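You operate a simulated robot arm through the tools that you are given. There is no shell and no other tool. Be economical: measure what you need, move in short steps, check, and stop when the job is done.

Carry out the task below with a simulated robot arm. There is one attempt and no reset: what you move stays moved.

TASK
Dry the wet flake in the oven, then tip it into the sieve shaker.
Fine: door shut, dial on till DONE, then off; open once it shows COLD; tub back on the orange plate, door shut.

The check looks at the end state, three seconds after you hand in, the way a careful person would. Anything else that was tipped, shoved, dropped, spilled or broken makes it a failure.

THE ROBOT
A 6-joint arm with a two-finger parallel gripper on a trunk, on a base that drives. Base frame: it is fixed to the floor where the robot stands at the start and does not move with it; the origin is under the middle of the robot, x ahead of it, y to its left, z up; the surface under the hand at the start is at about z = 0.88. Readings come in m, degrees, newtons and seconds.
With the tool pointing down near the work surface it reaches from about 0.3 to 0.7 m from the robot's upright axis, wherever it stands. Its first joint turns from -166.0 to 166.0 degrees. Places, roughly: drying oven [0.5, -1.3, 0.5]; orange plate [0.5, -0.2, 0.9]; oven dial [0.4, -1.5, 0.5]; oven display [0.4, -1.5, 0.6]; oven door [0.2, -1.1, 0.6]; sieve shaker [0.5, -0.7, 0.9]. Payload 4.1 kg.
The TCP is the grasp point between the finger pads, 0.023 m short of the fingertips. In the tool frame z runs along the fingers and y along their closing line. Largest opening 0.094 m; finger width 0.038, thickness 0.01; the body of the gripper, 0.054 by 0.096 m, starts 0.039 m behind the TCP.
Orientation is told as [roll, pitch, yaw] about the base's x, y, z axes, in that order, counted from this pose: with the fingers straight down and closing along the base's y, the tool's x points along the base's -x, its y along +y and its z along -z.

THE INTERFACE
- The arm moves only by the tool play_rows. Its argument "moves" is a list of rows, each an object (a shift or turn left out is 0, a gripper value left out holds the last) with "delta_pos": the shift along the tool's x, y, z in cm, a list of three; "delta_rot": the turn, a rotation vector about the tool's x, y, z in degrees, a list of three; "jaw": the closure, from 0 (fully open) to 1 (shut). In form: [{"delta_pos": [dx, dy, dz], "delta_rot": [rx, ry, rz], "jaw": jaw}, ...]. A call has 1 to 10 rows; each row shifts and turns the commanded pose from where the row before left it, along the tool's axes as they then stand. Each row takes 0.2 s and may step no farther than 0.05 m and 8.6 degrees from the row before; otherwise, or with a gripper value out of range, the whole call is refused. Where a pose cannot be reached the arm comes as near as it can. A force on the tool above 70 N (or 10 N above the force at the start of the call, whichever is more), or a blocked arm, ends the call early, and 0.2 s more pass. Each finger travels about 0.045 m/s and halts on what it meets, pressing with about 38 N; the grip force reading is that of the motor and also rises with nothing between the fingers. The clock runs only during rows and for 0.2 s after the last one: add rows that do not move to give the fingers time. It gives the time, the measured TCP pose, the force on the tool (base axes), the opening and the grip force at its end, in the units of the frame above (readings bear some noise), with the torque about the TCP (base axes, N m) and any sound that the robot's microphone picked up.
- Cameras (640 x 400 px; columns grow to the right, rows downward): "scene" is now at [0.0082, 0.1076, 1.5051]; the picture's right is [-0.67, -0.74, 0.00], its down [-0.39, 0.35, -0.85] and it looks along [0.63, -0.57, -0.53] (base axes); focal length 277 px, centre (320, 200). "wrist" rides on the gripper at [0.086, 0.016, -0.074] in the tool frame; the picture's right is [-0.18, 0.98, 0.00], its down [-0.58, -0.11, -0.81] and it looks along [-0.79, -0.15, 0.59] (tool axes); focal length 243 px, centre (320, 200). There is no depth. A picture from a camera that has moved, and an enlarged one, comes with that camera's place and axes in the base frame and with its lens.
- camera(camera): a new picture of that camera. No time passes.
- raise_lower(by): slides the trunk up (or, below 0, down) by that many m; the arm and the scene camera ride with it, the base frame stays. It gives what a move gives, with no picture.
- roll_base(legs): drives the robot by 1 to 6 legs, each [ahead, turn to the left] in m and degrees, along the robot's own axes; the way and the turn of a leg run together, so that a leg with both is an arc; at most 1.5 m and 180 degrees a leg. The arm and the cameras ride along, it lands a little off, and it stops where it bumps. It gives what a move gives.
- turn_head(pan, tilt): turns the head with the scene camera to pan (to the left, within 155 degrees either way) and tilt (down, from -29 to 69), counted from straight ahead of the robot. It gives what a move gives.
- inspect(camera, box): a new picture of the part [left, top, right, bottom] of that camera's present view, enlarged. No time passes.
- finish_job(): hands the job in; it is judged then, once.

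Go step by step. Nothing tells you exact positions but the pictures and the camera data: compare them with the known pose of the tool, close in by small moves and look again before you grip or let go. The budget is 120 turns and 90 pictures, counting those below and the enlarged ones. Unless the task says otherwise, let go and move clear before handing in, and close with one line.

The tools are called as name(argument=value, ...) on one line, values as JSON. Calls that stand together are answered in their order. play_rows: Moves the arm, as the interface text tells. Its arguments: {"type":"object","properties":{"moves":{"type":"array","items":{"type":"object","properties":{"delta_pos":{"type":"array","items":{"type":"number"}},"delta_rot":{"type":"array","items":{"type":"number"}},"jaw":{"type":"number"}}}}},"required":["moves"]} The other tools are called the same way: raise_lower (by) slides the trunk up or down; roll_base (legs) drives the base; turn_head (pan, tilt) turns the head that bears the scene camera; camera (camera) takes a picture; inspect (camera, box) takes an enlarged picture of a part of a camera's view; finish_job () hands the job in.

At the start:

```text
time: 0.0
ee_pos: [0.3069, -0.1962, 1.3095]
tcp_rot: [-0.1, 0.0, 0.0]
force: [0.0, 0.1, 0.0]
ft_torque: [0.03, 0.01, 0.02]
gripper_width: 0.094
grip_force: 0.1
trunk travel left (down, up): [-0.45, 0.14]
robot x, y, heading: [0.0041, 0.0005, 0.3]
head pan, tilt: [-42.0, 31.9]
```

scene: 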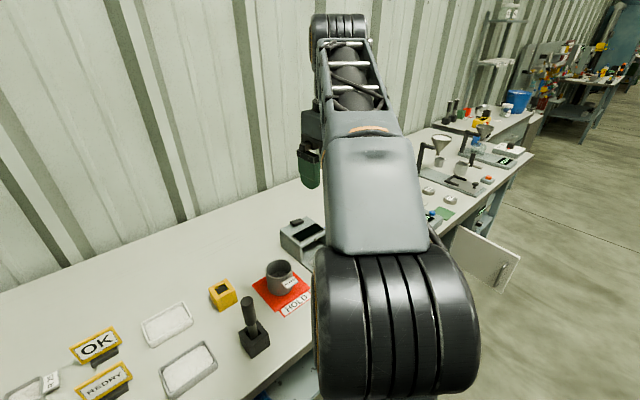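
wrist: 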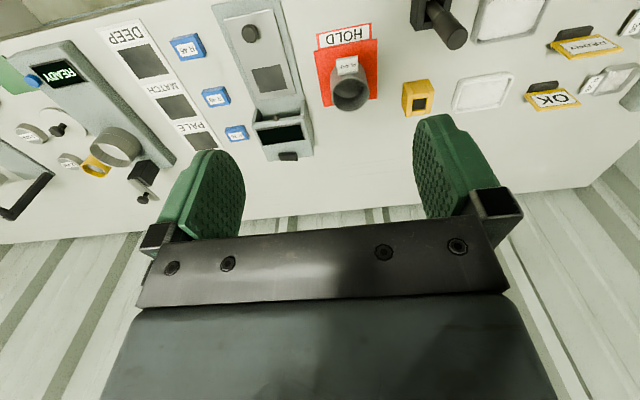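

I see the tub on the orange HOLD plate, and the oven door seems already open to the right, below the bench. I'll look around with the head first.

turn_head(pan=-75, tilt=35)

camera(camera="scene")

inspect(camera="wrist", box=[200, 0, 460, 165])

```text
time: 1.0
ee_pos: [0.3069, -0.1953, 1.3085]
tcp_rot: [0.0, 0.0, -0.1]
force: [-0.1, -0.1, -0.7]
ft_torque: [0.0, 0.03, -0.02]
gripper_width: 0.0941
grip_force: 0.0
trunk travel left (down, up): [-0.45, 0.14]
robot x, y, heading: [0.0019, -0.0018, -0.1]
head pan, tilt: [-75.0, 35.0]
```

```text
87 pictures are left
camera scene: at [-0.0355, 0.0826, 1.5004], right [-0.97, -0.26, 0.0], down [-0.15, 0.55, -0.82], along [0.21, -0.79, -0.57], focal length 277 px, centre (320, 200)
```

scene: 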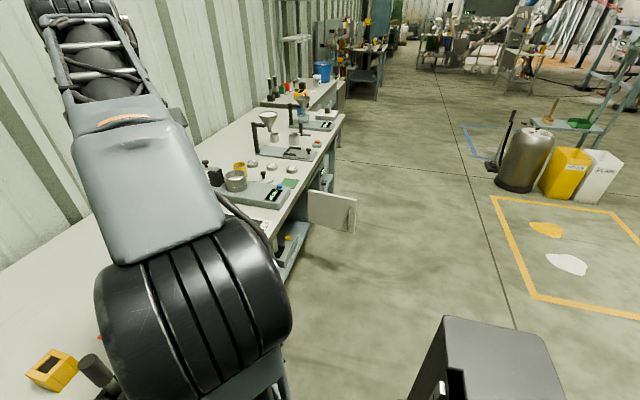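

```text
2.42 times, centred on (330, 82) of wrist
camera zoom: at [0.2198, -0.1791, 1.3814], right [0.18, 0.98, 0.0], down [0.58, -0.11, 0.81], along [0.79, -0.15, -0.59], focal length 588 px, centre (296, 485)
```

zoom: 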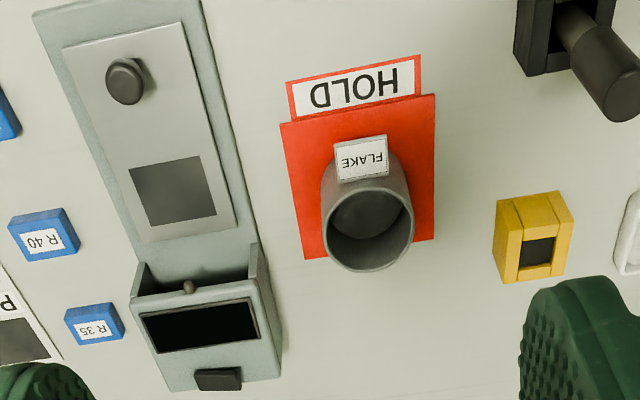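

I need a clear look at the floor around me and at the oven before moving anything. Turning the head to see the black box to the right and what's behind.

turn_head(pan=-115, tilt=55)

camera(camera="scene")

turn_head(pan=155, tilt=45)

camera(camera="scene")

```text
time: 2.0
ee_pos: [0.306, -0.1957, 1.308]
tcp_rot: [0.0, 0.1, 0.0]
force: [0.3, 0.5, 0.0]
ft_torque: [0.0, 0.03, 0.04]
gripper_width: 0.0941
grip_force: 0.1
trunk travel left (down, up): [-0.45, 0.14]
robot x, y, heading: [-0.0011, 0.0002, 0.1]
head pan, tilt: [-115.0, 55.0]
```

```text
85 pictures are left
camera scene: at [-0.0888, 0.1022, 1.4722], right [-0.91, 0.42, 0.0], down [0.35, 0.74, -0.57], along [-0.24, -0.52, -0.82], focal length 277 px, centre (320, 200)
```

scene: 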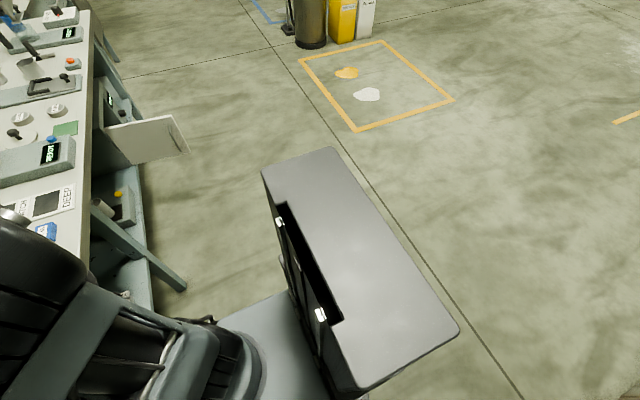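

```text
time: 5.8
ee_pos: [0.3069, -0.1961, 1.3078]
tcp_rot: [-0.1, 0.0, 0.1]
force: [0.2, 0.2, -0.7]
ft_torque: [0.02, 0.01, 0.01]
gripper_width: 0.094
grip_force: 0.0
trunk travel left (down, up): [-0.45, 0.14]
robot x, y, heading: [0.0002, 0.0022, 0.1]
head pan, tilt: [154.7, 45.0]
```

```text
84 pictures are left
camera scene: at [-0.1318, 0.2024, 1.4856], right [0.43, 0.9, 0.0], down [0.64, -0.3, -0.71], along [-0.64, 0.3, -0.71], focal length 277 px, centre (320, 200)
```

scene: 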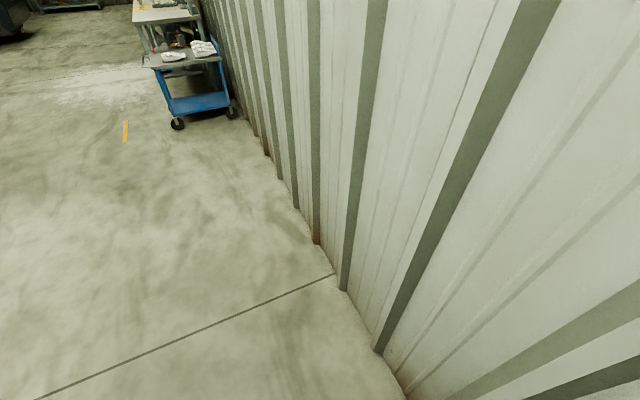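

The dark box is my own back. I'll back off from the bench, drive over in front of the oven and look in.

roll_base(legs=[[-0.6, 0], [0, -90], [1.0, 0], [0, 60]])

turn_head(pan=0, tilt=40)

camera(camera="scene")

```text
time: 20.4
ee_pos: [-0.4207, -1.3164, 1.3083]
tcp_rot: [0.1, 0.0, -29.1]
force: [0.3, -0.2, 1.2]
ft_torque: [-0.02, 0.02, 0.01]
gripper_width: 0.0942
grip_force: 0.1
trunk travel left (down, up): [-0.45, 0.14]
robot x, y, heading: [-0.5923, -0.9964, -29.2]
head pan, tilt: [154.7, 45.0]
```

```text
time: 22.8
ee_pos: [-0.4206, -1.3175, 1.3081]
tcp_rot: [0.0, 0.0, -29.1]
force: [-0.1, 0.1, -0.2]
ft_torque: [0.02, 0.01, 0.0]
gripper_width: 0.0941
grip_force: 0.1
trunk travel left (down, up): [-0.45, 0.14]
robot x, y, heading: [-0.5948, -0.9955, -29.2]
head pan, tilt: [0.0, 40.0]
```

```text
83 pictures are left
camera scene: at [-0.4895, -0.863, 1.4928], right [-0.49, -0.87, 0.0], down [-0.56, 0.31, -0.77], along [0.67, -0.37, -0.64], focal length 277 px, centre (320, 200)
```

scene: 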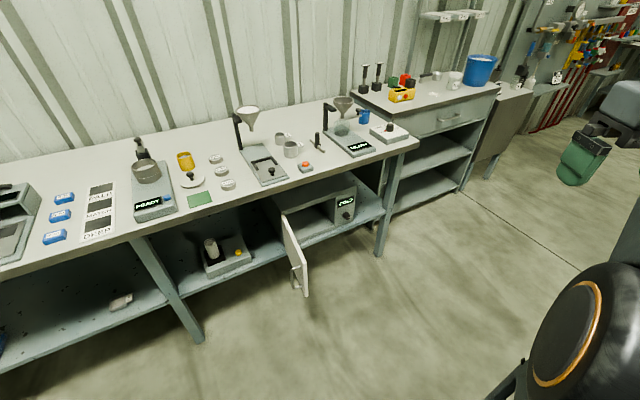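

Good overview: the oven sits on the shelf with its door open, and the shaker with its pan (READY) is on the bench. Zooming in on both.

inspect(camera="scene", box=[250, 150, 410, 300])

inspect(camera="scene", box=[30, 110, 300, 270])

```text
2.67 times, centred on (330, 225) of scene
camera zoom: at [-0.4895, -0.863, 1.4928], right [-0.49, -0.87, 0.0], down [-0.56, 0.31, -0.77], along [0.67, -0.37, -0.64], focal length 739 px, centre (293, 133)
```

zoom: 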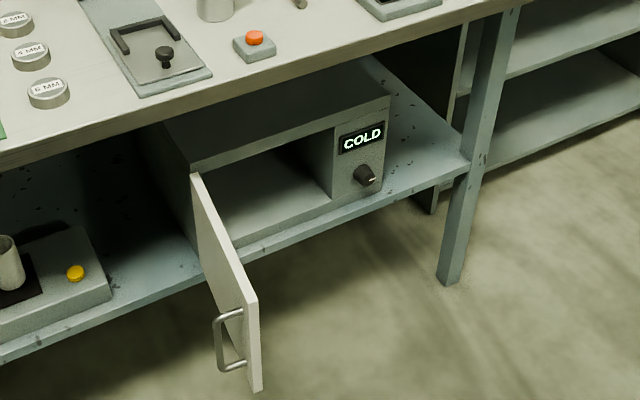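

```text
2.37 times, centred on (165, 190) of scene
camera zoom: at [-0.4895, -0.863, 1.4928], right [-0.49, -0.87, 0.0], down [-0.56, 0.31, -0.77], along [0.67, -0.37, -0.64], focal length 657 px, centre (687, 224)
```

zoom: 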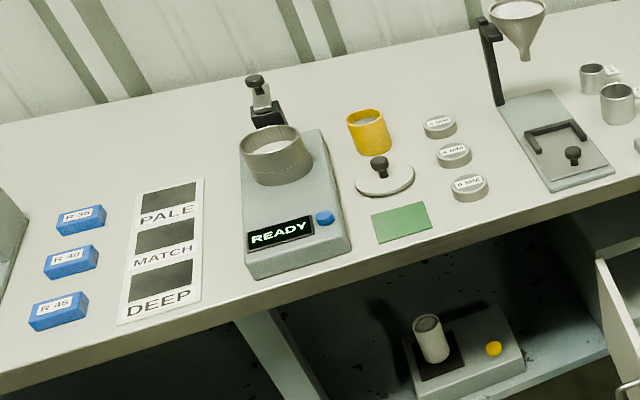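

The oven has a low cavity (roughly z 0.45–0.62), so a near-horizontal hand with the camera on top suits it. I'll turn the hand here in free space first.

play_rows(moves=[{"delta_rot": [0, 0, 8.5]}, {"delta_rot": [0, 0, 8.5]}, {"delta_rot": [0, 0, 8.5]}, {"delta_rot": [0, 0, 8.5]}, {"delta_rot": [0, 0, 8.5]}, {"delta_rot": [0, 0, 8.5]}, {"delta_rot": [0, 0, 8.5]}, {"delta_rot": [0, 0, 8.5]}, {"delta_rot": [0, 0, 8.5]}, {"delta_rot": [0, 0, 8.5]}])

play_rows(moves=[{"delta_rot": [0, 0, 8.5]}, {"delta_rot": [0, 0, 8.5]}, {"delta_rot": [0, 0, 8.5]}, {"delta_rot": [0, 0, 8.5]}, {"delta_rot": [0, 0, 8.5]}, {"delta_rot": [0, 0, 8.5]}, {"delta_rot": [0, 0, 8.5]}, {"delta_rot": [0, 0, 8.5]}, {"delta_rot": [0, 0, 8.5]}, {"delta_rot": [0, 0, 8.5]}])

play_rows(moves=[{"delta_rot": [0, 0, 5]}, {"delta_rot": [0, 0, 5]}, {"delta_rot": [0, 8.5, 0]}, {"delta_rot": [0, 8.5, 0]}, {"delta_rot": [0, 8.5, 0]}, {"delta_rot": [0, 8.5, 0]}, {"delta_rot": [0, 8.5, 0]}, {"delta_rot": [0, 8.5, 0]}, {"delta_rot": [0, 8.5, 0]}, {"delta_rot": [0, 8.5, 0]}])

```text
time: 25.0
ee_pos: [-0.4199, -1.3174, 1.3081]
tcp_rot: [-0.1, 0.0, -114.3]
force: [-0.3, -0.3, 0.2]
ft_torque: [0.0, 0.01, 0.02]
gripper_width: 0.0941
grip_force: 0.0
trunk travel left (down, up): [-0.45, 0.14]
robot x, y, heading: [-0.5961, -0.9921, -29.4]
head pan, tilt: [0.0, 40.0]
```

```text
time: 27.2
ee_pos: [-0.4211, -1.3177, 1.3091]
tcp_rot: [0.0, 0.0, 160.7]
force: [-0.6, -0.1, -0.4]
ft_torque: [0.01, -0.01, 0.02]
gripper_width: 0.0939
grip_force: 0.0
trunk travel left (down, up): [-0.45, 0.14]
robot x, y, heading: [-0.5929, -0.9959, -28.9]
head pan, tilt: [0.0, 40.0]
```

```text
time: 29.4
ee_pos: [-0.4214, -1.3183, 1.3084]
tcp_rot: [0.0, 68.1, 151.0]
force: [0.4, 0.0, 0.6]
ft_torque: [0.03, 0.02, -0.01]
gripper_width: 0.0939
grip_force: 0.0
trunk travel left (down, up): [-0.45, 0.14]
robot x, y, heading: [-0.593, -0.9971, -29.0]
head pan, tilt: [0.0, 40.0]
```

The hand now points ahead, tilted about 22° down. Driving back to the tub.

roll_base(legs=[[0, 119], [1.02, 0], [0, -90], [0.45, 0]])

turn_head(pan=-15, tilt=45)

camera(camera="scene")

camera(camera="wrist")

```text
time: 45.8
ee_pos: [0.1723, -0.1651, 1.3079]
tcp_rot: [0.1, 67.9, -179.0]
force: [0.6, -0.2, 0.0]
ft_torque: [-0.01, 0.02, -0.02]
gripper_width: 0.0941
grip_force: 0.1
trunk travel left (down, up): [-0.45, 0.14]
robot x, y, heading: [-0.1401, 0.0249, 0.7]
head pan, tilt: [0.0, 40.0]
```

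```text
time: 46.5
ee_pos: [0.1713, -0.1653, 1.3087]
tcp_rot: [0.0, 67.9, -179.0]
force: [0.0, 0.5, 0.4]
ft_torque: [0.01, 0.0, 0.01]
gripper_width: 0.0941
grip_force: 0.0
trunk travel left (down, up): [-0.45, 0.14]
robot x, y, heading: [-0.1369, 0.0274, 0.6]
head pan, tilt: [-15.0, 45.0]
```

```text
80 pictures are left
camera scene: at [-0.1198, 0.1726, 1.4856], right [-0.24, -0.97, 0.0], down [-0.69, 0.17, -0.71], along [0.69, -0.17, -0.71], focal length 277 px, centre (320, 200)
```

scene: 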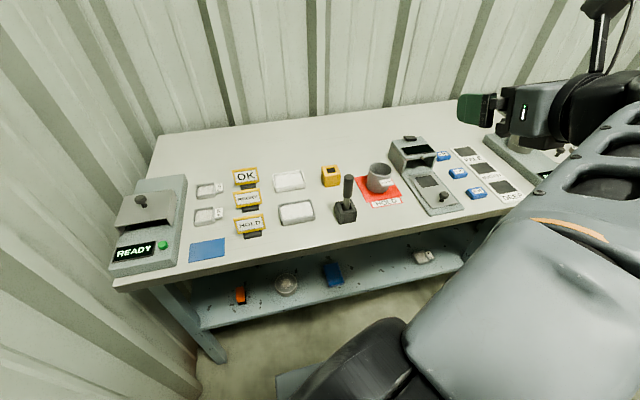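

```text
79 pictures are left
camera wrist: at [0.1354, -0.1817, 1.4146], right [-0.05, -0.98, -0.17], down [-0.97, 0.09, -0.24], along [0.25, 0.15, -0.96], focal length 243 px, centre (320, 200)
```

wrist: 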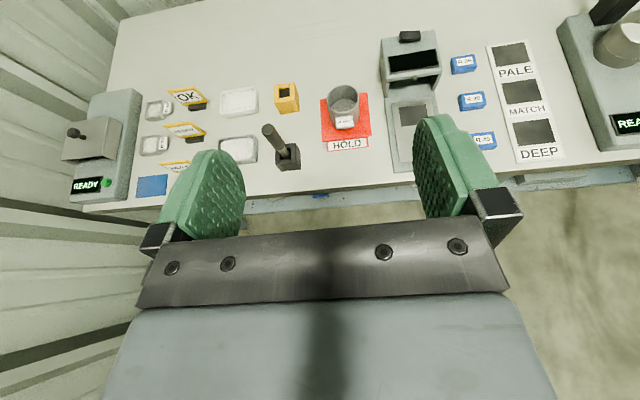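

inspect(camera="wrist", box=[240, 60, 440, 180])

inspect(camera="scene", box=[310, 130, 470, 230])

```text
3.20 times, centred on (340, 120) of wrist
camera zoom: at [0.1354, -0.1817, 1.4146], right [-0.05, -0.98, -0.17], down [-0.97, 0.09, -0.24], along [0.25, 0.15, -0.96], focal length 776 px, centre (256, 456)
```

zoom: 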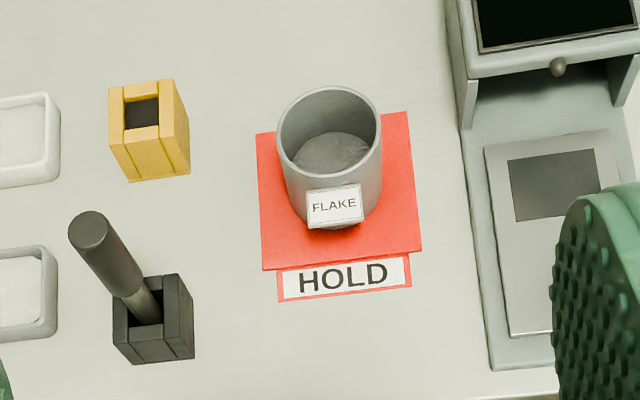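

```text
4.00 times, centred on (390, 180) of scene
camera zoom: at [-0.1198, 0.1726, 1.4856], right [-0.24, -0.97, 0.0], down [-0.69, 0.17, -0.71], along [0.69, -0.17, -0.71], focal length 1108 px, centre (40, 280)
```

zoom: 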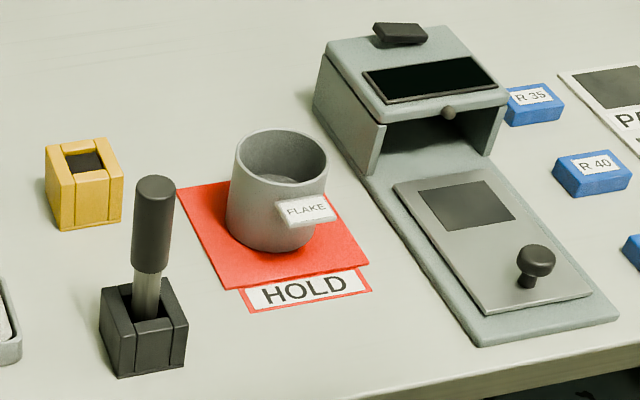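

The tub stands at about (0.474, -0.167), 7 cm wide, rim z≈0.95, with a label tab facing me. I'll level the hand slightly and come down in front of it.

play_rows(moves=[{"delta_rot": [0, 6, 0]}, {"delta_pos": [-2.89, 0, 3.34]}, {"delta_pos": [-2.89, 0, 3.34]}, {"delta_pos": [-2.89, 0, 3.34]}, {"delta_pos": [-2.89, 0, 3.34]}, {"delta_pos": [-2.89, 0, 3.34]}, {"delta_pos": [-2.89, 0, 3.34]}, {"delta_pos": [-2.89, 0, 3.34]}, {}])

camera(camera="wrist")

camera(camera="scene")

```text
time: 48.5
ee_pos: [0.3395, -0.1663, 1.0458]
tcp_rot: [0.1, 74.0, -179.0]
force: [0.5, -0.4, -0.1]
ft_torque: [-0.02, -0.02, -0.02]
gripper_width: 0.0938
grip_force: 0.1
trunk travel left (down, up): [-0.45, 0.14]
robot x, y, heading: [-0.1348, 0.0268, 0.7]
head pan, tilt: [-15.0, 45.0]
```

```text
76 pictures are left
camera wrist: at [0.2918, -0.1821, 1.1493], right [-0.04, -0.98, -0.18], down [-0.94, 0.09, -0.34], along [0.35, 0.15, -0.93], focal length 243 px, centre (320, 200)
```

wrist: 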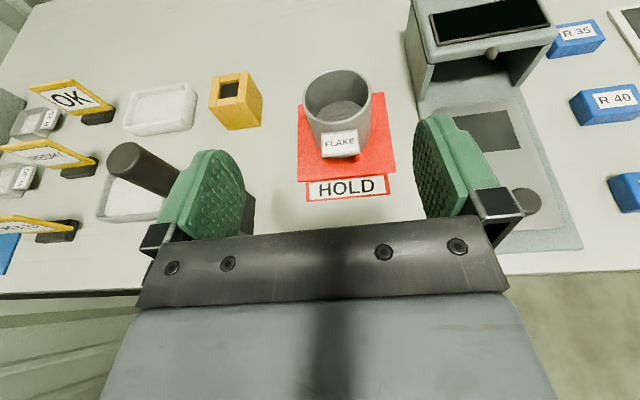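

```text
75 pictures are left
camera scene: at [-0.1194, 0.1723, 1.4856], right [-0.24, -0.97, 0.0], down [-0.69, 0.17, -0.71], along [0.69, -0.17, -0.71], focal length 277 px, centre (320, 200)
```

scene: 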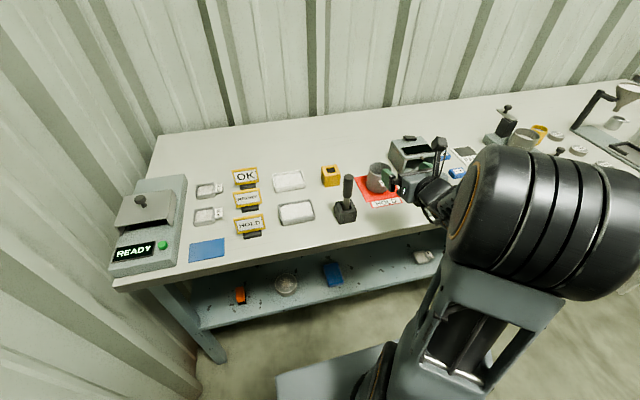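

Aligned within a few mm. Lowering in front of the tub.

play_rows(moves=[{"delta_pos": [-3.8, 0.3, 1.2]}, {"delta_pos": [-3.8, 0, 1.3]}, {"delta_pos": [-3.8, 0, 1.3]}, {}])

camera(camera="wrist")

inspect(camera="scene", box=[310, 110, 510, 250])

```text
time: 49.5
ee_pos: [0.3477, -0.1675, 0.9299]
tcp_rot: [0.0, 73.9, -179.0]
force: [0.3, -0.8, -0.5]
ft_torque: [0.0, 0.03, -0.01]
gripper_width: 0.0939
grip_force: 0.1
trunk travel left (down, up): [-0.45, 0.14]
robot x, y, heading: [-0.1392, 0.0263, 0.9]
head pan, tilt: [-15.0, 45.0]
```

```text
74 pictures are left
camera wrist: at [0.2983, -0.1843, 1.0312], right [-0.04, -0.98, -0.18], down [-0.94, 0.09, -0.34], along [0.35, 0.15, -0.92], focal length 243 px, centre (320, 200)
```

wrist: 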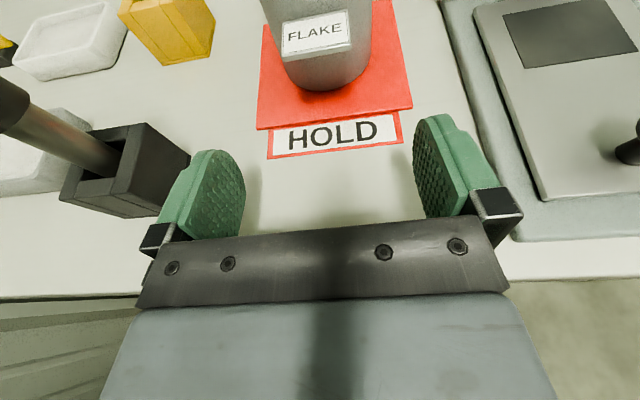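

```text
2.86 times, centred on (410, 180) of scene
camera zoom: at [-0.1195, 0.1723, 1.4856], right [-0.24, -0.97, 0.0], down [-0.69, 0.17, -0.71], along [0.69, -0.17, -0.71], focal length 792 px, centre (63, 257)
```

zoom: 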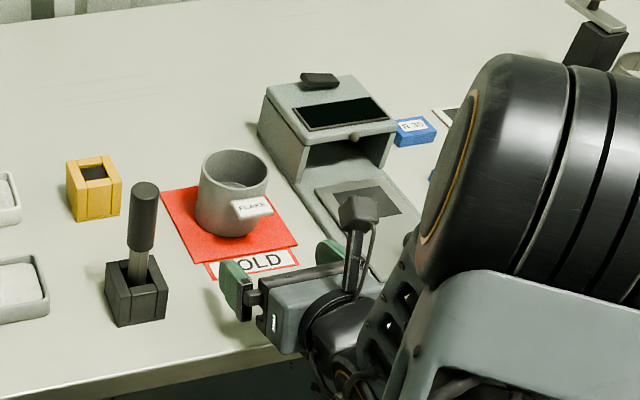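

Clear on both sides. Advancing over the tub's middle.

play_rows(moves=[{"delta_pos": [0.77, 0.1, 3.67]}, {"delta_pos": [0.77, 0.1, 3.67]}, {"delta_pos": [0.77, 0, 3.67]}, {}])

camera(camera="wrist")

inspect(camera="scene", box=[310, 110, 510, 250])

```text
time: 50.5
ee_pos: [0.4573, -0.1672, 0.9224]
tcp_rot: [0.0, 74.0, -179.2]
force: [-0.3, -0.3, -0.3]
ft_torque: [-0.01, 0.02, -0.02]
gripper_width: 0.0942
grip_force: 0.2
trunk travel left (down, up): [-0.45, 0.14]
robot x, y, heading: [-0.1388, 0.0225, 0.9]
head pan, tilt: [-15.0, 45.0]
```

```text
72 pictures are left
camera wrist: at [0.4103, -0.1831, 1.0242], right [-0.04, -0.98, -0.18], down [-0.94, 0.09, -0.34], along [0.35, 0.15, -0.92], focal length 243 px, centre (320, 200)
```

wrist: 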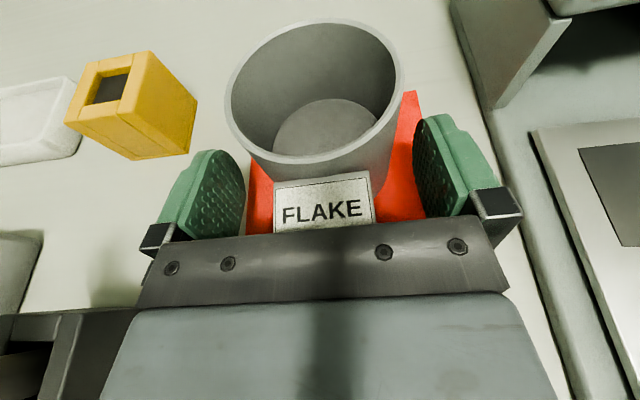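

```text
2.86 times, centred on (410, 180) of scene
camera zoom: at [-0.1195, 0.1725, 1.4856], right [-0.24, -0.97, 0.0], down [-0.69, 0.17, -0.71], along [0.69, -0.17, -0.71], focal length 792 px, centre (63, 257)
```

zoom: 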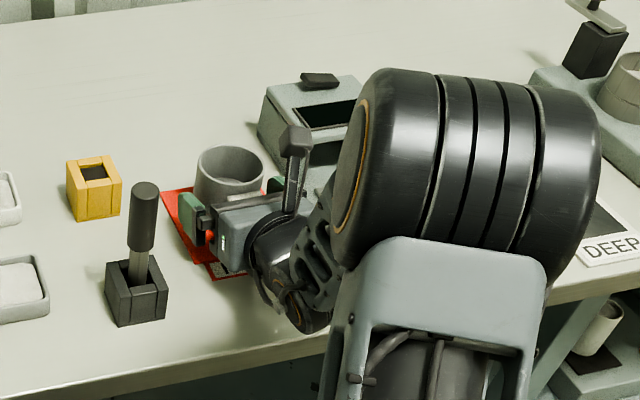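

The tub's centre is about 2.4 cm ahead of the TCP; I'll go 0.9 cm further and then close.

play_rows(moves=[{"delta_pos": [0.25, 0.2, 0.9]}, {"jaw": 0.3}, {"jaw": 0.5}, {"jaw": 0.7}, {"jaw": 1}, {}, {}, {}])

camera(camera="wrist")

```text
time: 52.3
ee_pos: [0.4678, -0.1686, 0.9217]
tcp_rot: [0.0, 73.9, -179.1]
force: [0.0, 1.4, 0.4]
ft_torque: [-0.02, -0.03, -0.01]
gripper_width: 0.0699
grip_force: 37.8
trunk travel left (down, up): [-0.45, 0.14]
robot x, y, heading: [-0.1377, 0.0255, 1.0]
head pan, tilt: [-15.0, 45.0]
```

```text
70 pictures are left
camera wrist: at [0.4194, -0.1848, 1.0237], right [-0.04, -0.98, -0.18], down [-0.94, 0.09, -0.34], along [0.35, 0.15, -0.92], focal length 243 px, centre (320, 200)
```

wrist: 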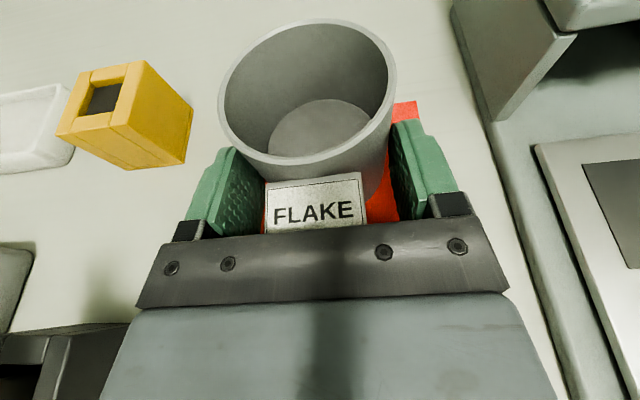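

Gripped at 7.0 cm, though the label tab kept the tub toward the fingertips. I'll lift a little and check whether it holds.

play_rows(moves=[{"delta_pos": [0.96, 0, -0.28]}, {"delta_pos": [0.96, 0, -0.28]}, {"delta_pos": [0.96, 0, -0.28]}, {}])

camera(camera="wrist")

inspect(camera="scene", box=[310, 130, 450, 230])

```text
time: 53.3
ee_pos: [0.4684, -0.1662, 0.9509]
tcp_rot: [0.0, 73.9, -179.3]
force: [-0.3, -0.2, -0.1]
ft_torque: [0.01, 0.04, 0.02]
gripper_width: 0.0694
grip_force: 37.6
trunk travel left (down, up): [-0.45, 0.14]
robot x, y, heading: [-0.1374, 0.0268, 1.0]
head pan, tilt: [-15.0, 45.0]
```

```text
69 pictures are left
camera wrist: at [0.4202, -0.1842, 1.0537], right [-0.04, -0.98, -0.18], down [-0.94, 0.09, -0.34], along [0.35, 0.15, -0.93], focal length 243 px, centre (320, 200)
```

wrist: 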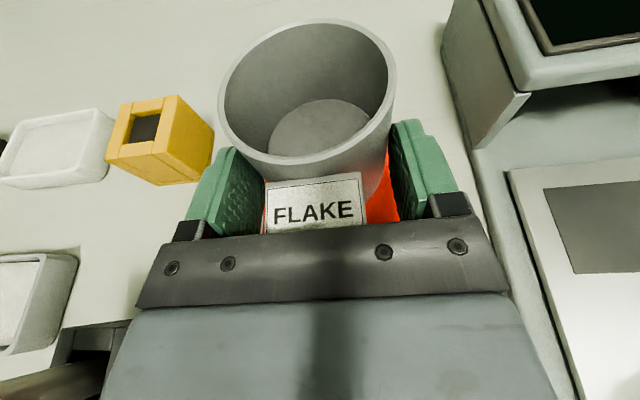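

```text
4.00 times, centred on (380, 180) of scene
camera zoom: at [-0.1197, 0.1725, 1.4856], right [-0.24, -0.97, 0.0], down [-0.69, 0.17, -0.71], along [0.69, -0.17, -0.71], focal length 1108 px, centre (80, 280)
```

zoom: 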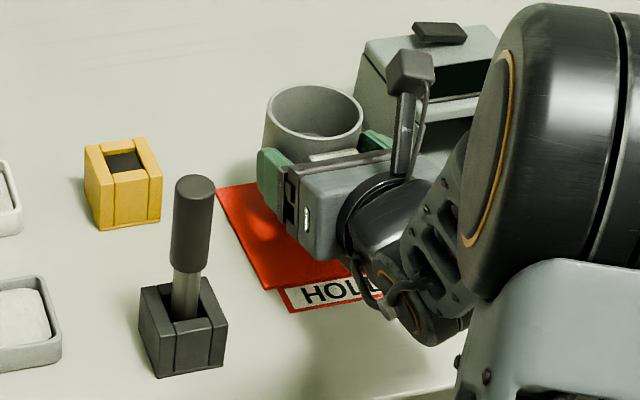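

The tub is held, level and full. Retracting up and back, then driving over to the oven, stopping short to look.

play_rows(moves=[{"delta_pos": [1.96, 0, -3.53]}, {"delta_pos": [1.96, 0, -3.53]}, {"delta_pos": [1.96, 0, -3.53]}, {"delta_pos": [1.96, 0, -3.53]}, {"delta_pos": [1.96, 0, -3.53]}, {"delta_pos": [1.96, 0, -3.53]}, {"delta_pos": [1.96, 0, -3.53]}, {}])

roll_base(legs=[[-0.45, 0], [0, -91], [1.38, 0], [0, 90]])

turn_head(pan=8, tilt=42)

camera(camera="scene")

camera(camera="wrist")

```text
time: 55.1
ee_pos: [0.2672, -0.1697, 1.1492]
tcp_rot: [-0.1, 74.0, -179.2]
force: [-0.5, 0.3, -0.5]
ft_torque: [0.01, 0.04, -0.02]
gripper_width: 0.0695
grip_force: 37.8
trunk travel left (down, up): [-0.45, 0.14]
robot x, y, heading: [-0.1343, 0.0223, 0.6]
head pan, tilt: [-15.0, 45.0]
```

```text
time: 72.0
ee_pos: [-0.144, -1.5081, 1.1492]
tcp_rot: [-0.1, 74.1, -176.3]
force: [0.2, -0.5, -1.4]
ft_torque: [0.02, 0.06, -0.02]
gripper_width: 0.0685
grip_force: 37.8
trunk travel left (down, up): [-0.45, 0.14]
robot x, y, heading: [-0.56, -1.3305, 3.7]
head pan, tilt: [-15.0, 45.0]
```

```text
time: 72.8
ee_pos: [-0.1455, -1.508, 1.1483]
tcp_rot: [0.0, 74.0, -176.1]
force: [0.1, -0.4, -0.5]
ft_torque: [0.0, -0.03, 0.01]
gripper_width: 0.0682
grip_force: 37.9
trunk travel left (down, up): [-0.45, 0.14]
robot x, y, heading: [-0.5632, -1.3329, 3.5]
head pan, tilt: [8.0, 42.0]
```

```text
67 pictures are left
camera scene: at [-0.5462, -1.1526, 1.4899], right [0.2, -0.98, 0.0], down [-0.66, -0.14, -0.74], along [0.73, 0.15, -0.67], focal length 277 px, centre (320, 200)
```

scene: 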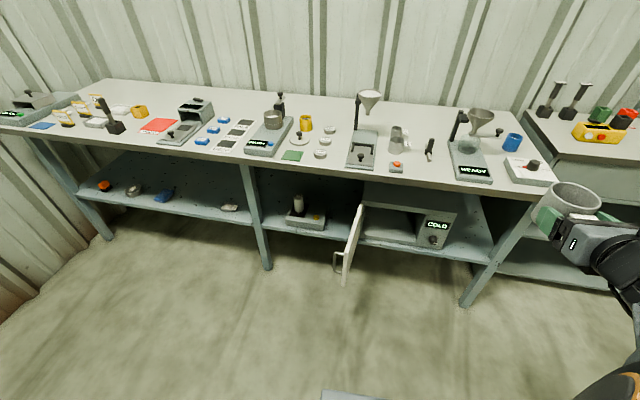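

```text
66 pictures are left
camera wrist: at [-0.1912, -1.5271, 1.251], right [0.01, -0.98, -0.18], down [-0.94, 0.05, -0.34], along [0.34, 0.17, -0.93], focal length 243 px, centre (320, 200)
```

wrist: 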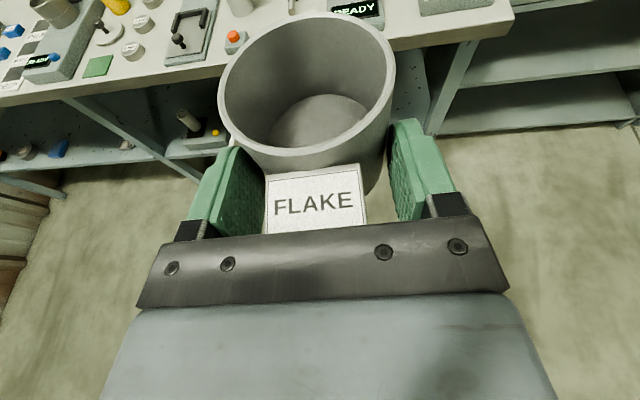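

The tub is upright, but the jaw reading creeps down, so I want it set down soon. Lowering the trunk and closing in on the oven now.

raise_lower(by=-0.44)

roll_base(legs=[[0.28, -3.5]])

turn_head(pan=5, tilt=35)

camera(camera="scene")

camera(camera="wrist")

```text
refused: -0.44 is not a number from -0.4 to 0.4
```

```text
time: 74.8
ee_pos: [0.1255, -1.5226, 1.1488]
tcp_rot: [0.0, 73.9, -179.8]
force: [0.5, 0.0, -0.5]
ft_torque: [-0.01, 0.05, -0.02]
gripper_width: 0.0683
grip_force: 37.5
trunk travel left (down, up): [-0.45, 0.14]
robot x, y, heading: [-0.2829, -1.3263, 0.4]
head pan, tilt: [8.0, 42.0]
```

```text
time: 75.5
ee_pos: [0.1243, -1.5233, 1.1492]
tcp_rot: [0.0, 74.0, -179.7]
force: [-0.1, 0.1, -0.8]
ft_torque: [0.03, 0.06, 0.0]
gripper_width: 0.0681
grip_force: 37.9
trunk travel left (down, up): [-0.45, 0.14]
robot x, y, heading: [-0.28, -1.3198, 0.5]
head pan, tilt: [5.0, 35.0]
```

```text
65 pictures are left
camera scene: at [-0.249, -1.1476, 1.5004], right [0.09, -1.0, 0.0], down [-0.57, -0.05, -0.82], along [0.82, 0.08, -0.57], focal length 277 px, centre (320, 200)
```

scene: 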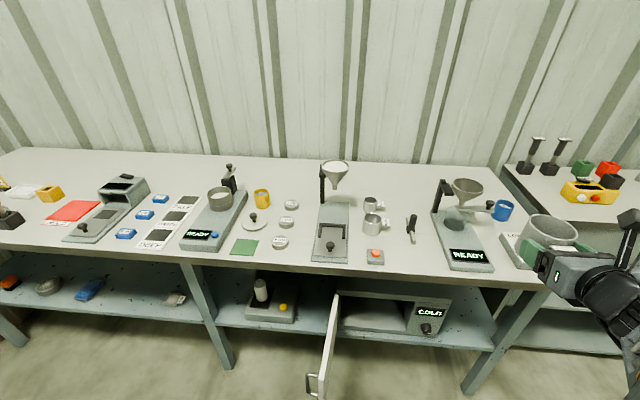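

```text
64 pictures are left
camera wrist: at [0.0777, -1.5393, 1.251], right [-0.05, -0.98, -0.18], down [-0.94, 0.1, -0.34], along [0.35, 0.15, -0.93], focal length 243 px, centre (320, 200)
```

wrist: 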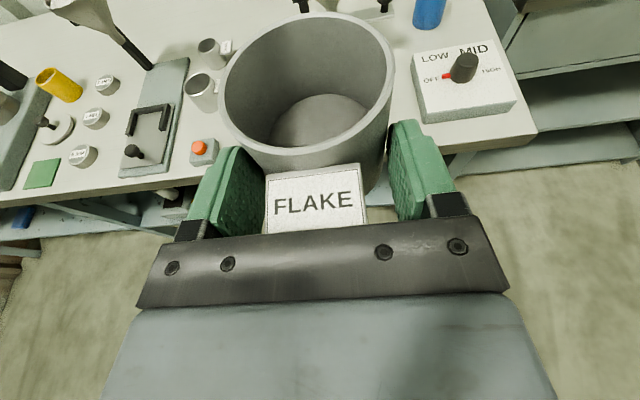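

The grip reads steady now. Lowering the trunk in two steps in front of the oven, well clear of the bench edge (x≈0.30).

raise_lower(by=-0.4)

turn_head(pan=5, tilt=32)

camera(camera="scene")

camera(camera="wrist")

```text
time: 79.3
ee_pos: [0.1258, -1.5231, 0.7484]
tcp_rot: [0.0, 73.9, -179.6]
force: [0.7, -0.4, -0.5]
ft_torque: [0.0, 0.01, 0.02]
gripper_width: 0.0677
grip_force: 38.3
trunk travel left (down, up): [-0.05, 0.54]
robot x, y, heading: [-0.2771, -1.3244, 0.3]
head pan, tilt: [5.0, 35.0]
```

```text
time: 79.9
ee_pos: [0.1263, -1.523, 0.7483]
tcp_rot: [0.0, 74.0, -179.6]
force: [-0.7, 0.3, 0.0]
ft_torque: [0.0, 0.02, 0.0]
gripper_width: 0.068
grip_force: 38.2
trunk travel left (down, up): [-0.05, 0.54]
robot x, y, heading: [-0.2779, -1.3187, 0.0]
head pan, tilt: [5.0, 32.0]
```

```text
63 pictures are left
camera scene: at [-0.2475, -1.1475, 1.105], right [0.09, -1.0, 0.0], down [-0.53, -0.05, -0.85], along [0.84, 0.08, -0.53], focal length 277 px, centre (320, 200)
```

scene: 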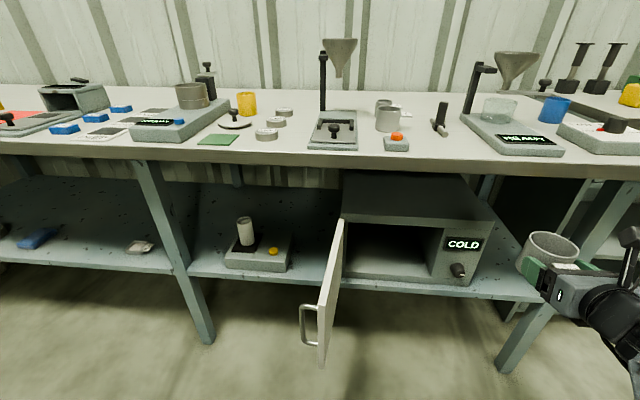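

```text
62 pictures are left
camera wrist: at [0.0777, -1.5393, 0.851], right [-0.05, -0.98, -0.18], down [-0.94, 0.1, -0.34], along [0.35, 0.15, -0.92], focal length 243 px, centre (320, 200)
```

wrist: 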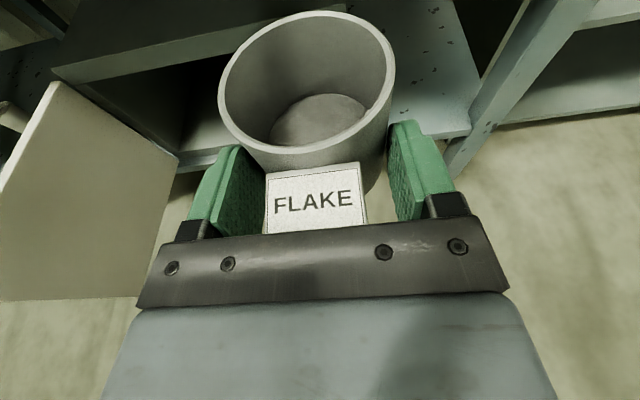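

Zooming on the oven for its dimensions.

inspect(camera="scene", box=[290, 160, 530, 310])

```text
2.67 times, centred on (410, 235) of scene
camera zoom: at [-0.2475, -1.1475, 1.105], right [0.09, -1.0, 0.0], down [-0.53, -0.05, -0.85], along [0.84, 0.08, -0.53], focal length 739 px, centre (80, 107)
```

zoom: 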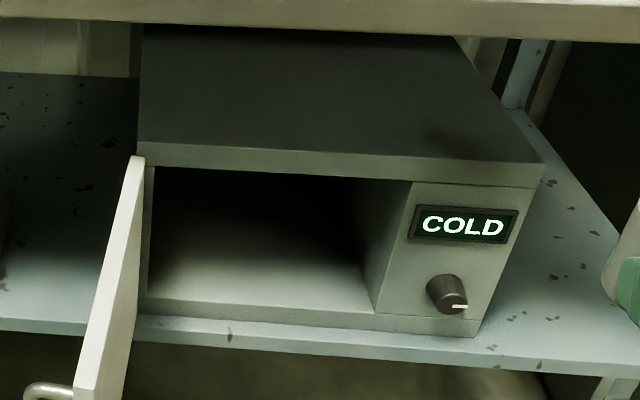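

Oven front plane x≈0.39, cavity y −1.17…−1.44, floor z≈0.43, ceiling ≈0.625. Moving the tub sideways and down to line up with the cavity's middle.

play_rows(moves=[{"delta_pos": [-2.4, -3.72, 0.69]}, {"delta_pos": [-2.4, -3.72, 0.69]}, {"delta_pos": [-2.4, -3.72, 0.69]}, {"delta_pos": [-2.4, -3.72, 0.69]}, {"delta_pos": [-2.4, -3.72, 0.69]}, {"delta_pos": [-2.4, -3.72, 0.69]}, {}])

camera(camera="scene")

camera(camera="wrist")

```text
time: 81.5
ee_pos: [0.193, -1.3582, 0.6521]
tcp_rot: [-0.1, 73.8, -179.7]
force: [0.3, -1.1, -0.9]
ft_torque: [-0.01, 0.03, 0.02]
gripper_width: 0.0677
grip_force: 37.8
out of reach, approached as far as the arm can: row 2, 3, 4, 5, 6
trunk travel left (down, up): [-0.05, 0.54]
robot x, y, heading: [-0.2775, -1.3206, 0.5]
head pan, tilt: [5.0, 32.0]
```

```text
60 pictures are left
camera scene: at [-0.2475, -1.1474, 1.105], right [0.09, -1.0, 0.0], down [-0.53, -0.05, -0.85], along [0.84, 0.08, -0.53], focal length 277 px, centre (320, 200)
```

scene: 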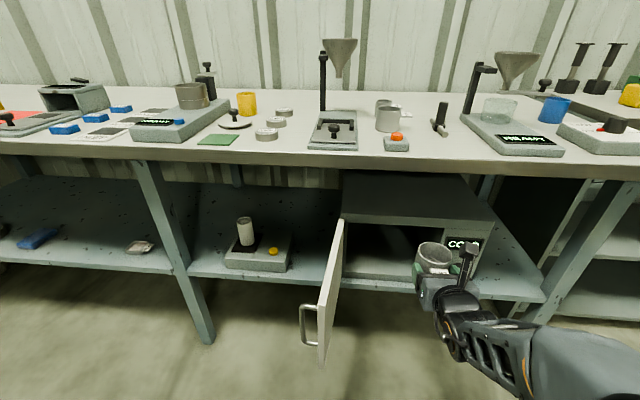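

```text
59 pictures are left
camera wrist: at [0.145, -1.3747, 0.7546], right [-0.04, -0.98, -0.18], down [-0.94, 0.1, -0.33], along [0.35, 0.15, -0.93], focal length 243 px, centre (320, 200)
```

wrist: 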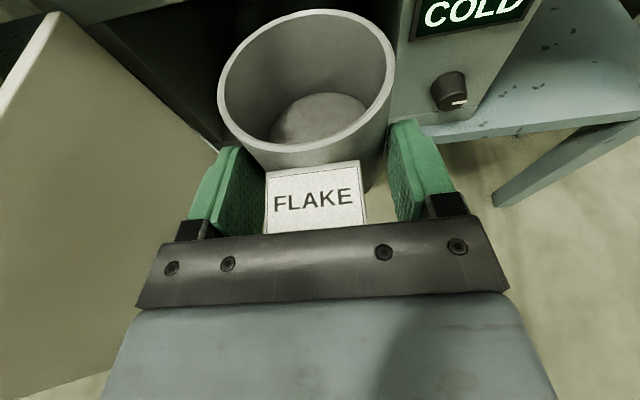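

The straight-in pose was too close to the body, so the arm ended partway. Moving forward a bit to see where the commanded pose stands.

play_rows(moves=[{"delta_pos": [0.8, 0, 3.0]}, {"delta_pos": [0.8, 0, 3.0]}, {}])

```text
time: 82.3
ee_pos: [0.2539, -1.3635, 0.6522]
tcp_rot: [-0.4, 73.9, -179.7]
force: [-0.2, 0.1, -0.3]
ft_torque: [0.03, -0.01, -0.02]
gripper_width: 0.0677
grip_force: 37.9
out of reach, approached as far as the arm can: row 1, 2
trunk travel left (down, up): [-0.05, 0.54]
robot x, y, heading: [-0.2777, -1.3202, 0.7]
head pan, tilt: [5.0, 32.0]
```

play_rows(moves=[{"delta_pos": [0.6, -1.0, 2.0]}, {"delta_pos": [0.6, -1.0, 2.0]}, {"delta_pos": [0.6, -1.0, 2.0]}, {}])

camera(camera="scene")

```text
time: 83.3
ee_pos: [0.3093, -1.3653, 0.6621]
tcp_rot: [-0.7, 73.5, -179.8]
force: [-60.3, 0.1, -3.1]
ft_torque: [-0.05, -0.46, 0.0]
gripper_width: 0.0699
grip_force: 37.9
out of reach, approached as far as the arm can: row 1, 2, 3
trunk travel left (down, up): [-0.05, 0.54]
robot x, y, heading: [-0.2789, -1.3236, 0.2]
head pan, tilt: [5.0, 32.0]
```

```text
58 pictures are left
camera scene: at [-0.2516, -1.1474, 1.105], right [0.09, -1.0, 0.0], down [-0.52, -0.05, -0.85], along [0.85, 0.08, -0.53], focal length 277 px, centre (320, 200)
```

scene: 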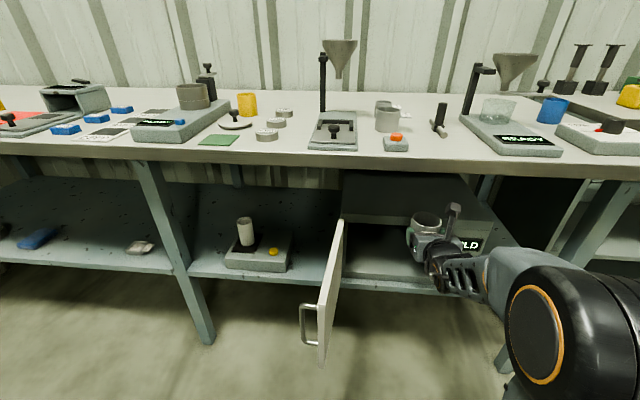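

The arm has a lateral limit and the tub lightly nudged the oven's front edge; I'm backing off straight away. I'll redo the approach with the base turned 12° left so the hand stays in its comfortable right-hand lane.

roll_base(legs=[[-0.2, 0]])

play_rows(moves=[{"delta_pos": [0, 3.7, 0]}, {"delta_pos": [0, 3.7, 0]}, {"delta_pos": [0, 3.7, 0]}, {"delta_pos": [0, 3.7, 0]}, {}])

camera(camera="wrist")

inspect(camera="scene", box=[250, 100, 570, 300])

```text
time: 84.9
ee_pos: [0.1106, -1.3677, 0.6634]
tcp_rot: [-0.6, 73.9, -179.8]
force: [-0.3, 0.2, -0.4]
ft_torque: [-0.04, 0.02, 0.01]
gripper_width: 0.0699
grip_force: 37.9
trunk travel left (down, up): [-0.05, 0.54]
robot x, y, heading: [-0.4802, -1.3216, -0.2]
head pan, tilt: [5.0, 32.0]
```

```text
time: 86.1
ee_pos: [0.1115, -1.5164, 0.6634]
tcp_rot: [-0.5, 73.8, -180.0]
force: [-0.4, -0.3, -0.7]
ft_torque: [0.0, 0.02, -0.01]
gripper_width: 0.0698
grip_force: 38.2
trunk travel left (down, up): [-0.05, 0.54]
robot x, y, heading: [-0.4829, -1.3209, 0.1]
head pan, tilt: [5.0, 32.0]
```

```text
57 pictures are left
camera wrist: at [0.0641, -1.5336, 0.765], right [-0.04, -0.98, -0.18], down [-0.94, 0.1, -0.33], along [0.35, 0.15, -0.93], focal length 243 px, centre (320, 200)
```

wrist: 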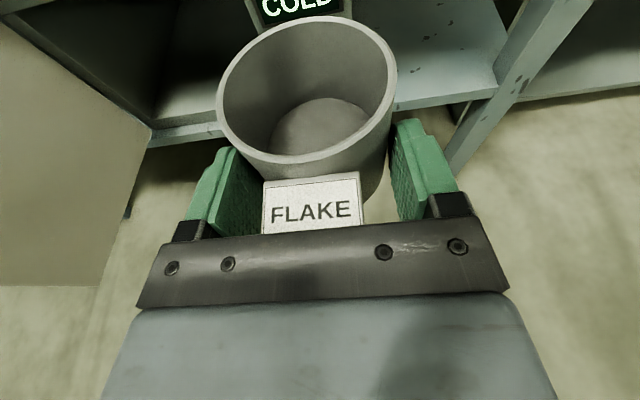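

```text
2.00 times, centred on (410, 200) of scene
camera zoom: at [-0.4495, -1.1481, 1.105], right [0.09, -1.0, 0.0], down [-0.53, -0.05, -0.85], along [0.84, 0.07, -0.53], focal length 554 px, centre (140, 200)
```

zoom: 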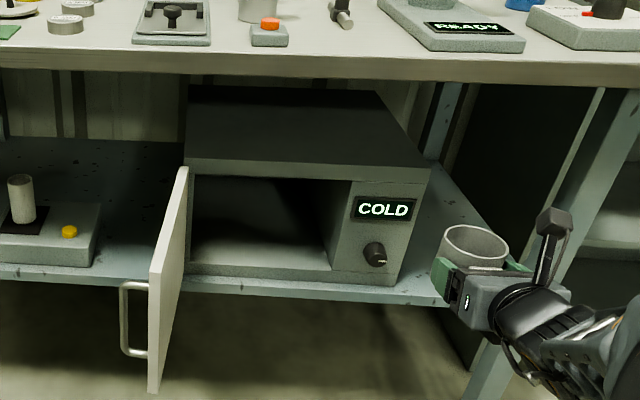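

The tub is seated better now and the oven hasn't moved. Turning 12° left, lowering the rest of the trunk, then dropping to cavity height.

roll_base(legs=[[0, 12]])

raise_lower(by=-0.05)

play_rows(moves=[{"delta_pos": [-3.6, 0, 1.04]}, {"delta_pos": [-3.6, 0, 1.04]}, {"delta_pos": [-3.6, 0, 1.04]}, {}])

turn_head(pan=-15, tilt=32)

camera(camera="scene")

camera(camera="wrist")

```text
time: 87.3
ee_pos: [0.1396, -1.3907, 0.6627]
tcp_rot: [-0.6, 73.9, -168.0]
force: [-0.4, 0.6, -1.5]
ft_torque: [-0.05, 0.01, -0.01]
gripper_width: 0.0694
grip_force: 38.3
trunk travel left (down, up): [-0.05, 0.54]
robot x, y, heading: [-0.4815, -1.324, 11.8]
head pan, tilt: [5.0, 32.0]
```

```text
time: 88.2
ee_pos: [0.1386, -1.3897, 0.6133]
tcp_rot: [-0.5, 73.9, -168.1]
force: [0.2, 0.4, -0.8]
ft_torque: [-0.01, 0.02, -0.01]
gripper_width: 0.0695
grip_force: 37.9
trunk travel left (down, up): [0.0, 0.59]
robot x, y, heading: [-0.4811, -1.3236, 11.8]
head pan, tilt: [5.0, 32.0]
```

```text
time: 89.2
ee_pos: [0.1396, -1.3888, 0.5]
tcp_rot: [-0.4, 73.9, -167.9]
force: [-1.1, -0.4, 0.1]
ft_torque: [0.0, 0.04, 0.03]
gripper_width: 0.0698
grip_force: 38.5
trunk travel left (down, up): [0.0, 0.59]
robot x, y, heading: [-0.4791, -1.3196, 12.0]
head pan, tilt: [5.0, 32.0]
```

```text
time: 90.0
ee_pos: [0.1378, -1.3891, 0.5013]
tcp_rot: [-0.6, 73.9, -168.0]
force: [-0.7, 0.5, -0.1]
ft_torque: [-0.04, 0.01, -0.02]
gripper_width: 0.0696
grip_force: 38.2
trunk travel left (down, up): [0.0, 0.59]
robot x, y, heading: [-0.482, -1.3245, 12.0]
head pan, tilt: [-15.0, 32.0]
```

```text
55 pictures are left
camera scene: at [-0.4822, -1.1767, 1.0551], right [-0.05, -1.0, 0.0], down [-0.53, 0.03, -0.85], along [0.85, -0.04, -0.53], focal length 277 px, centre (320, 200)
```

scene: 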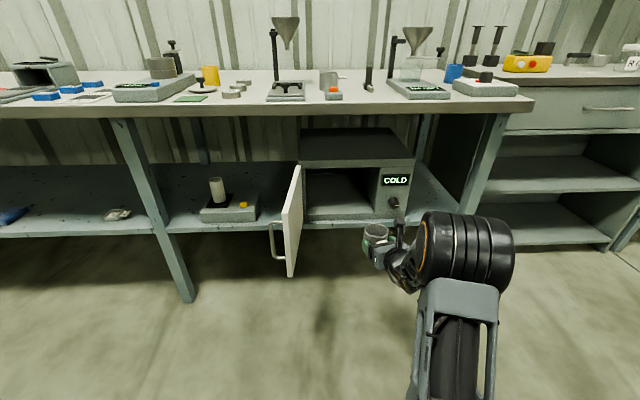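

```text
54 pictures are left
camera wrist: at [0.0955, -1.4148, 0.6029], right [0.16, -0.97, -0.18], down [-0.94, -0.1, -0.33], along [0.31, 0.22, -0.93], focal length 243 px, centre (320, 200)
```

wrist: 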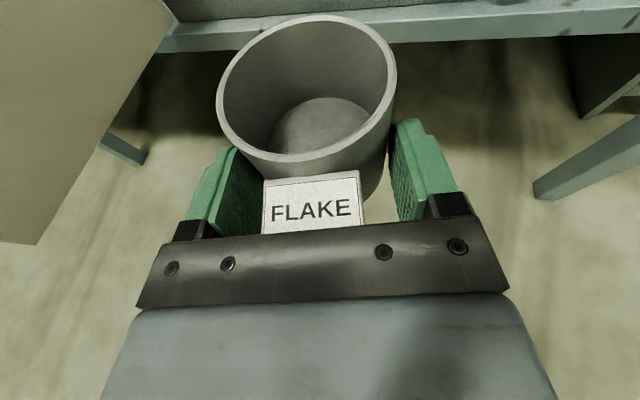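

Good posture now. Driving 0.13 m ahead and looking at the alignment with the cavity mouth.

roll_base(legs=[[0.13, 0]])

inspect(camera="scene", box=[240, 100, 480, 280])

camera(camera="wrist")

```text
time: 91.3
ee_pos: [0.2669, -1.3603, 0.5002]
tcp_rot: [-0.5, 73.7, -168.0]
force: [0.1, 0.3, -0.3]
ft_torque: [0.0, 0.03, 0.01]
gripper_width: 0.0694
grip_force: 37.3
trunk travel left (down, up): [0.0, 0.59]
robot x, y, heading: [-0.3518, -1.2984, 12.3]
head pan, tilt: [-15.0, 32.0]
```

```text
2.22 times, centred on (360, 190) of scene
camera zoom: at [-0.3541, -1.1496, 1.0551], right [-0.05, -1.0, 0.0], down [-0.53, 0.03, -0.85], along [0.85, -0.04, -0.53], focal length 616 px, centre (231, 222)
```

zoom: 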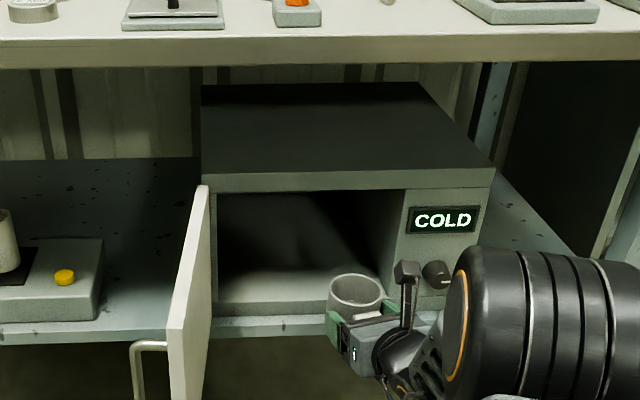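

```text
52 pictures are left
camera wrist: at [0.2238, -1.3874, 0.6028], right [0.16, -0.97, -0.18], down [-0.94, -0.1, -0.33], along [0.31, 0.22, -0.93], focal length 243 px, centre (320, 200)
```

wrist: 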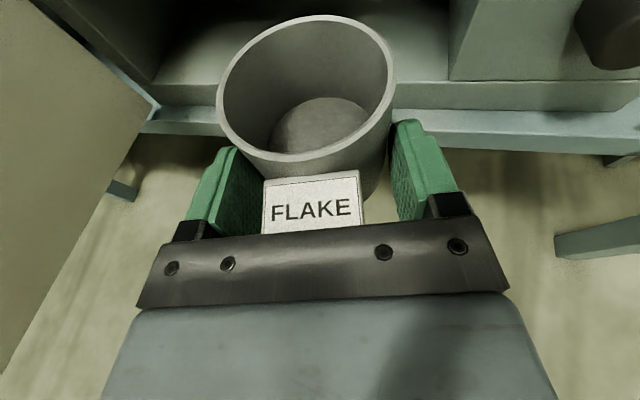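

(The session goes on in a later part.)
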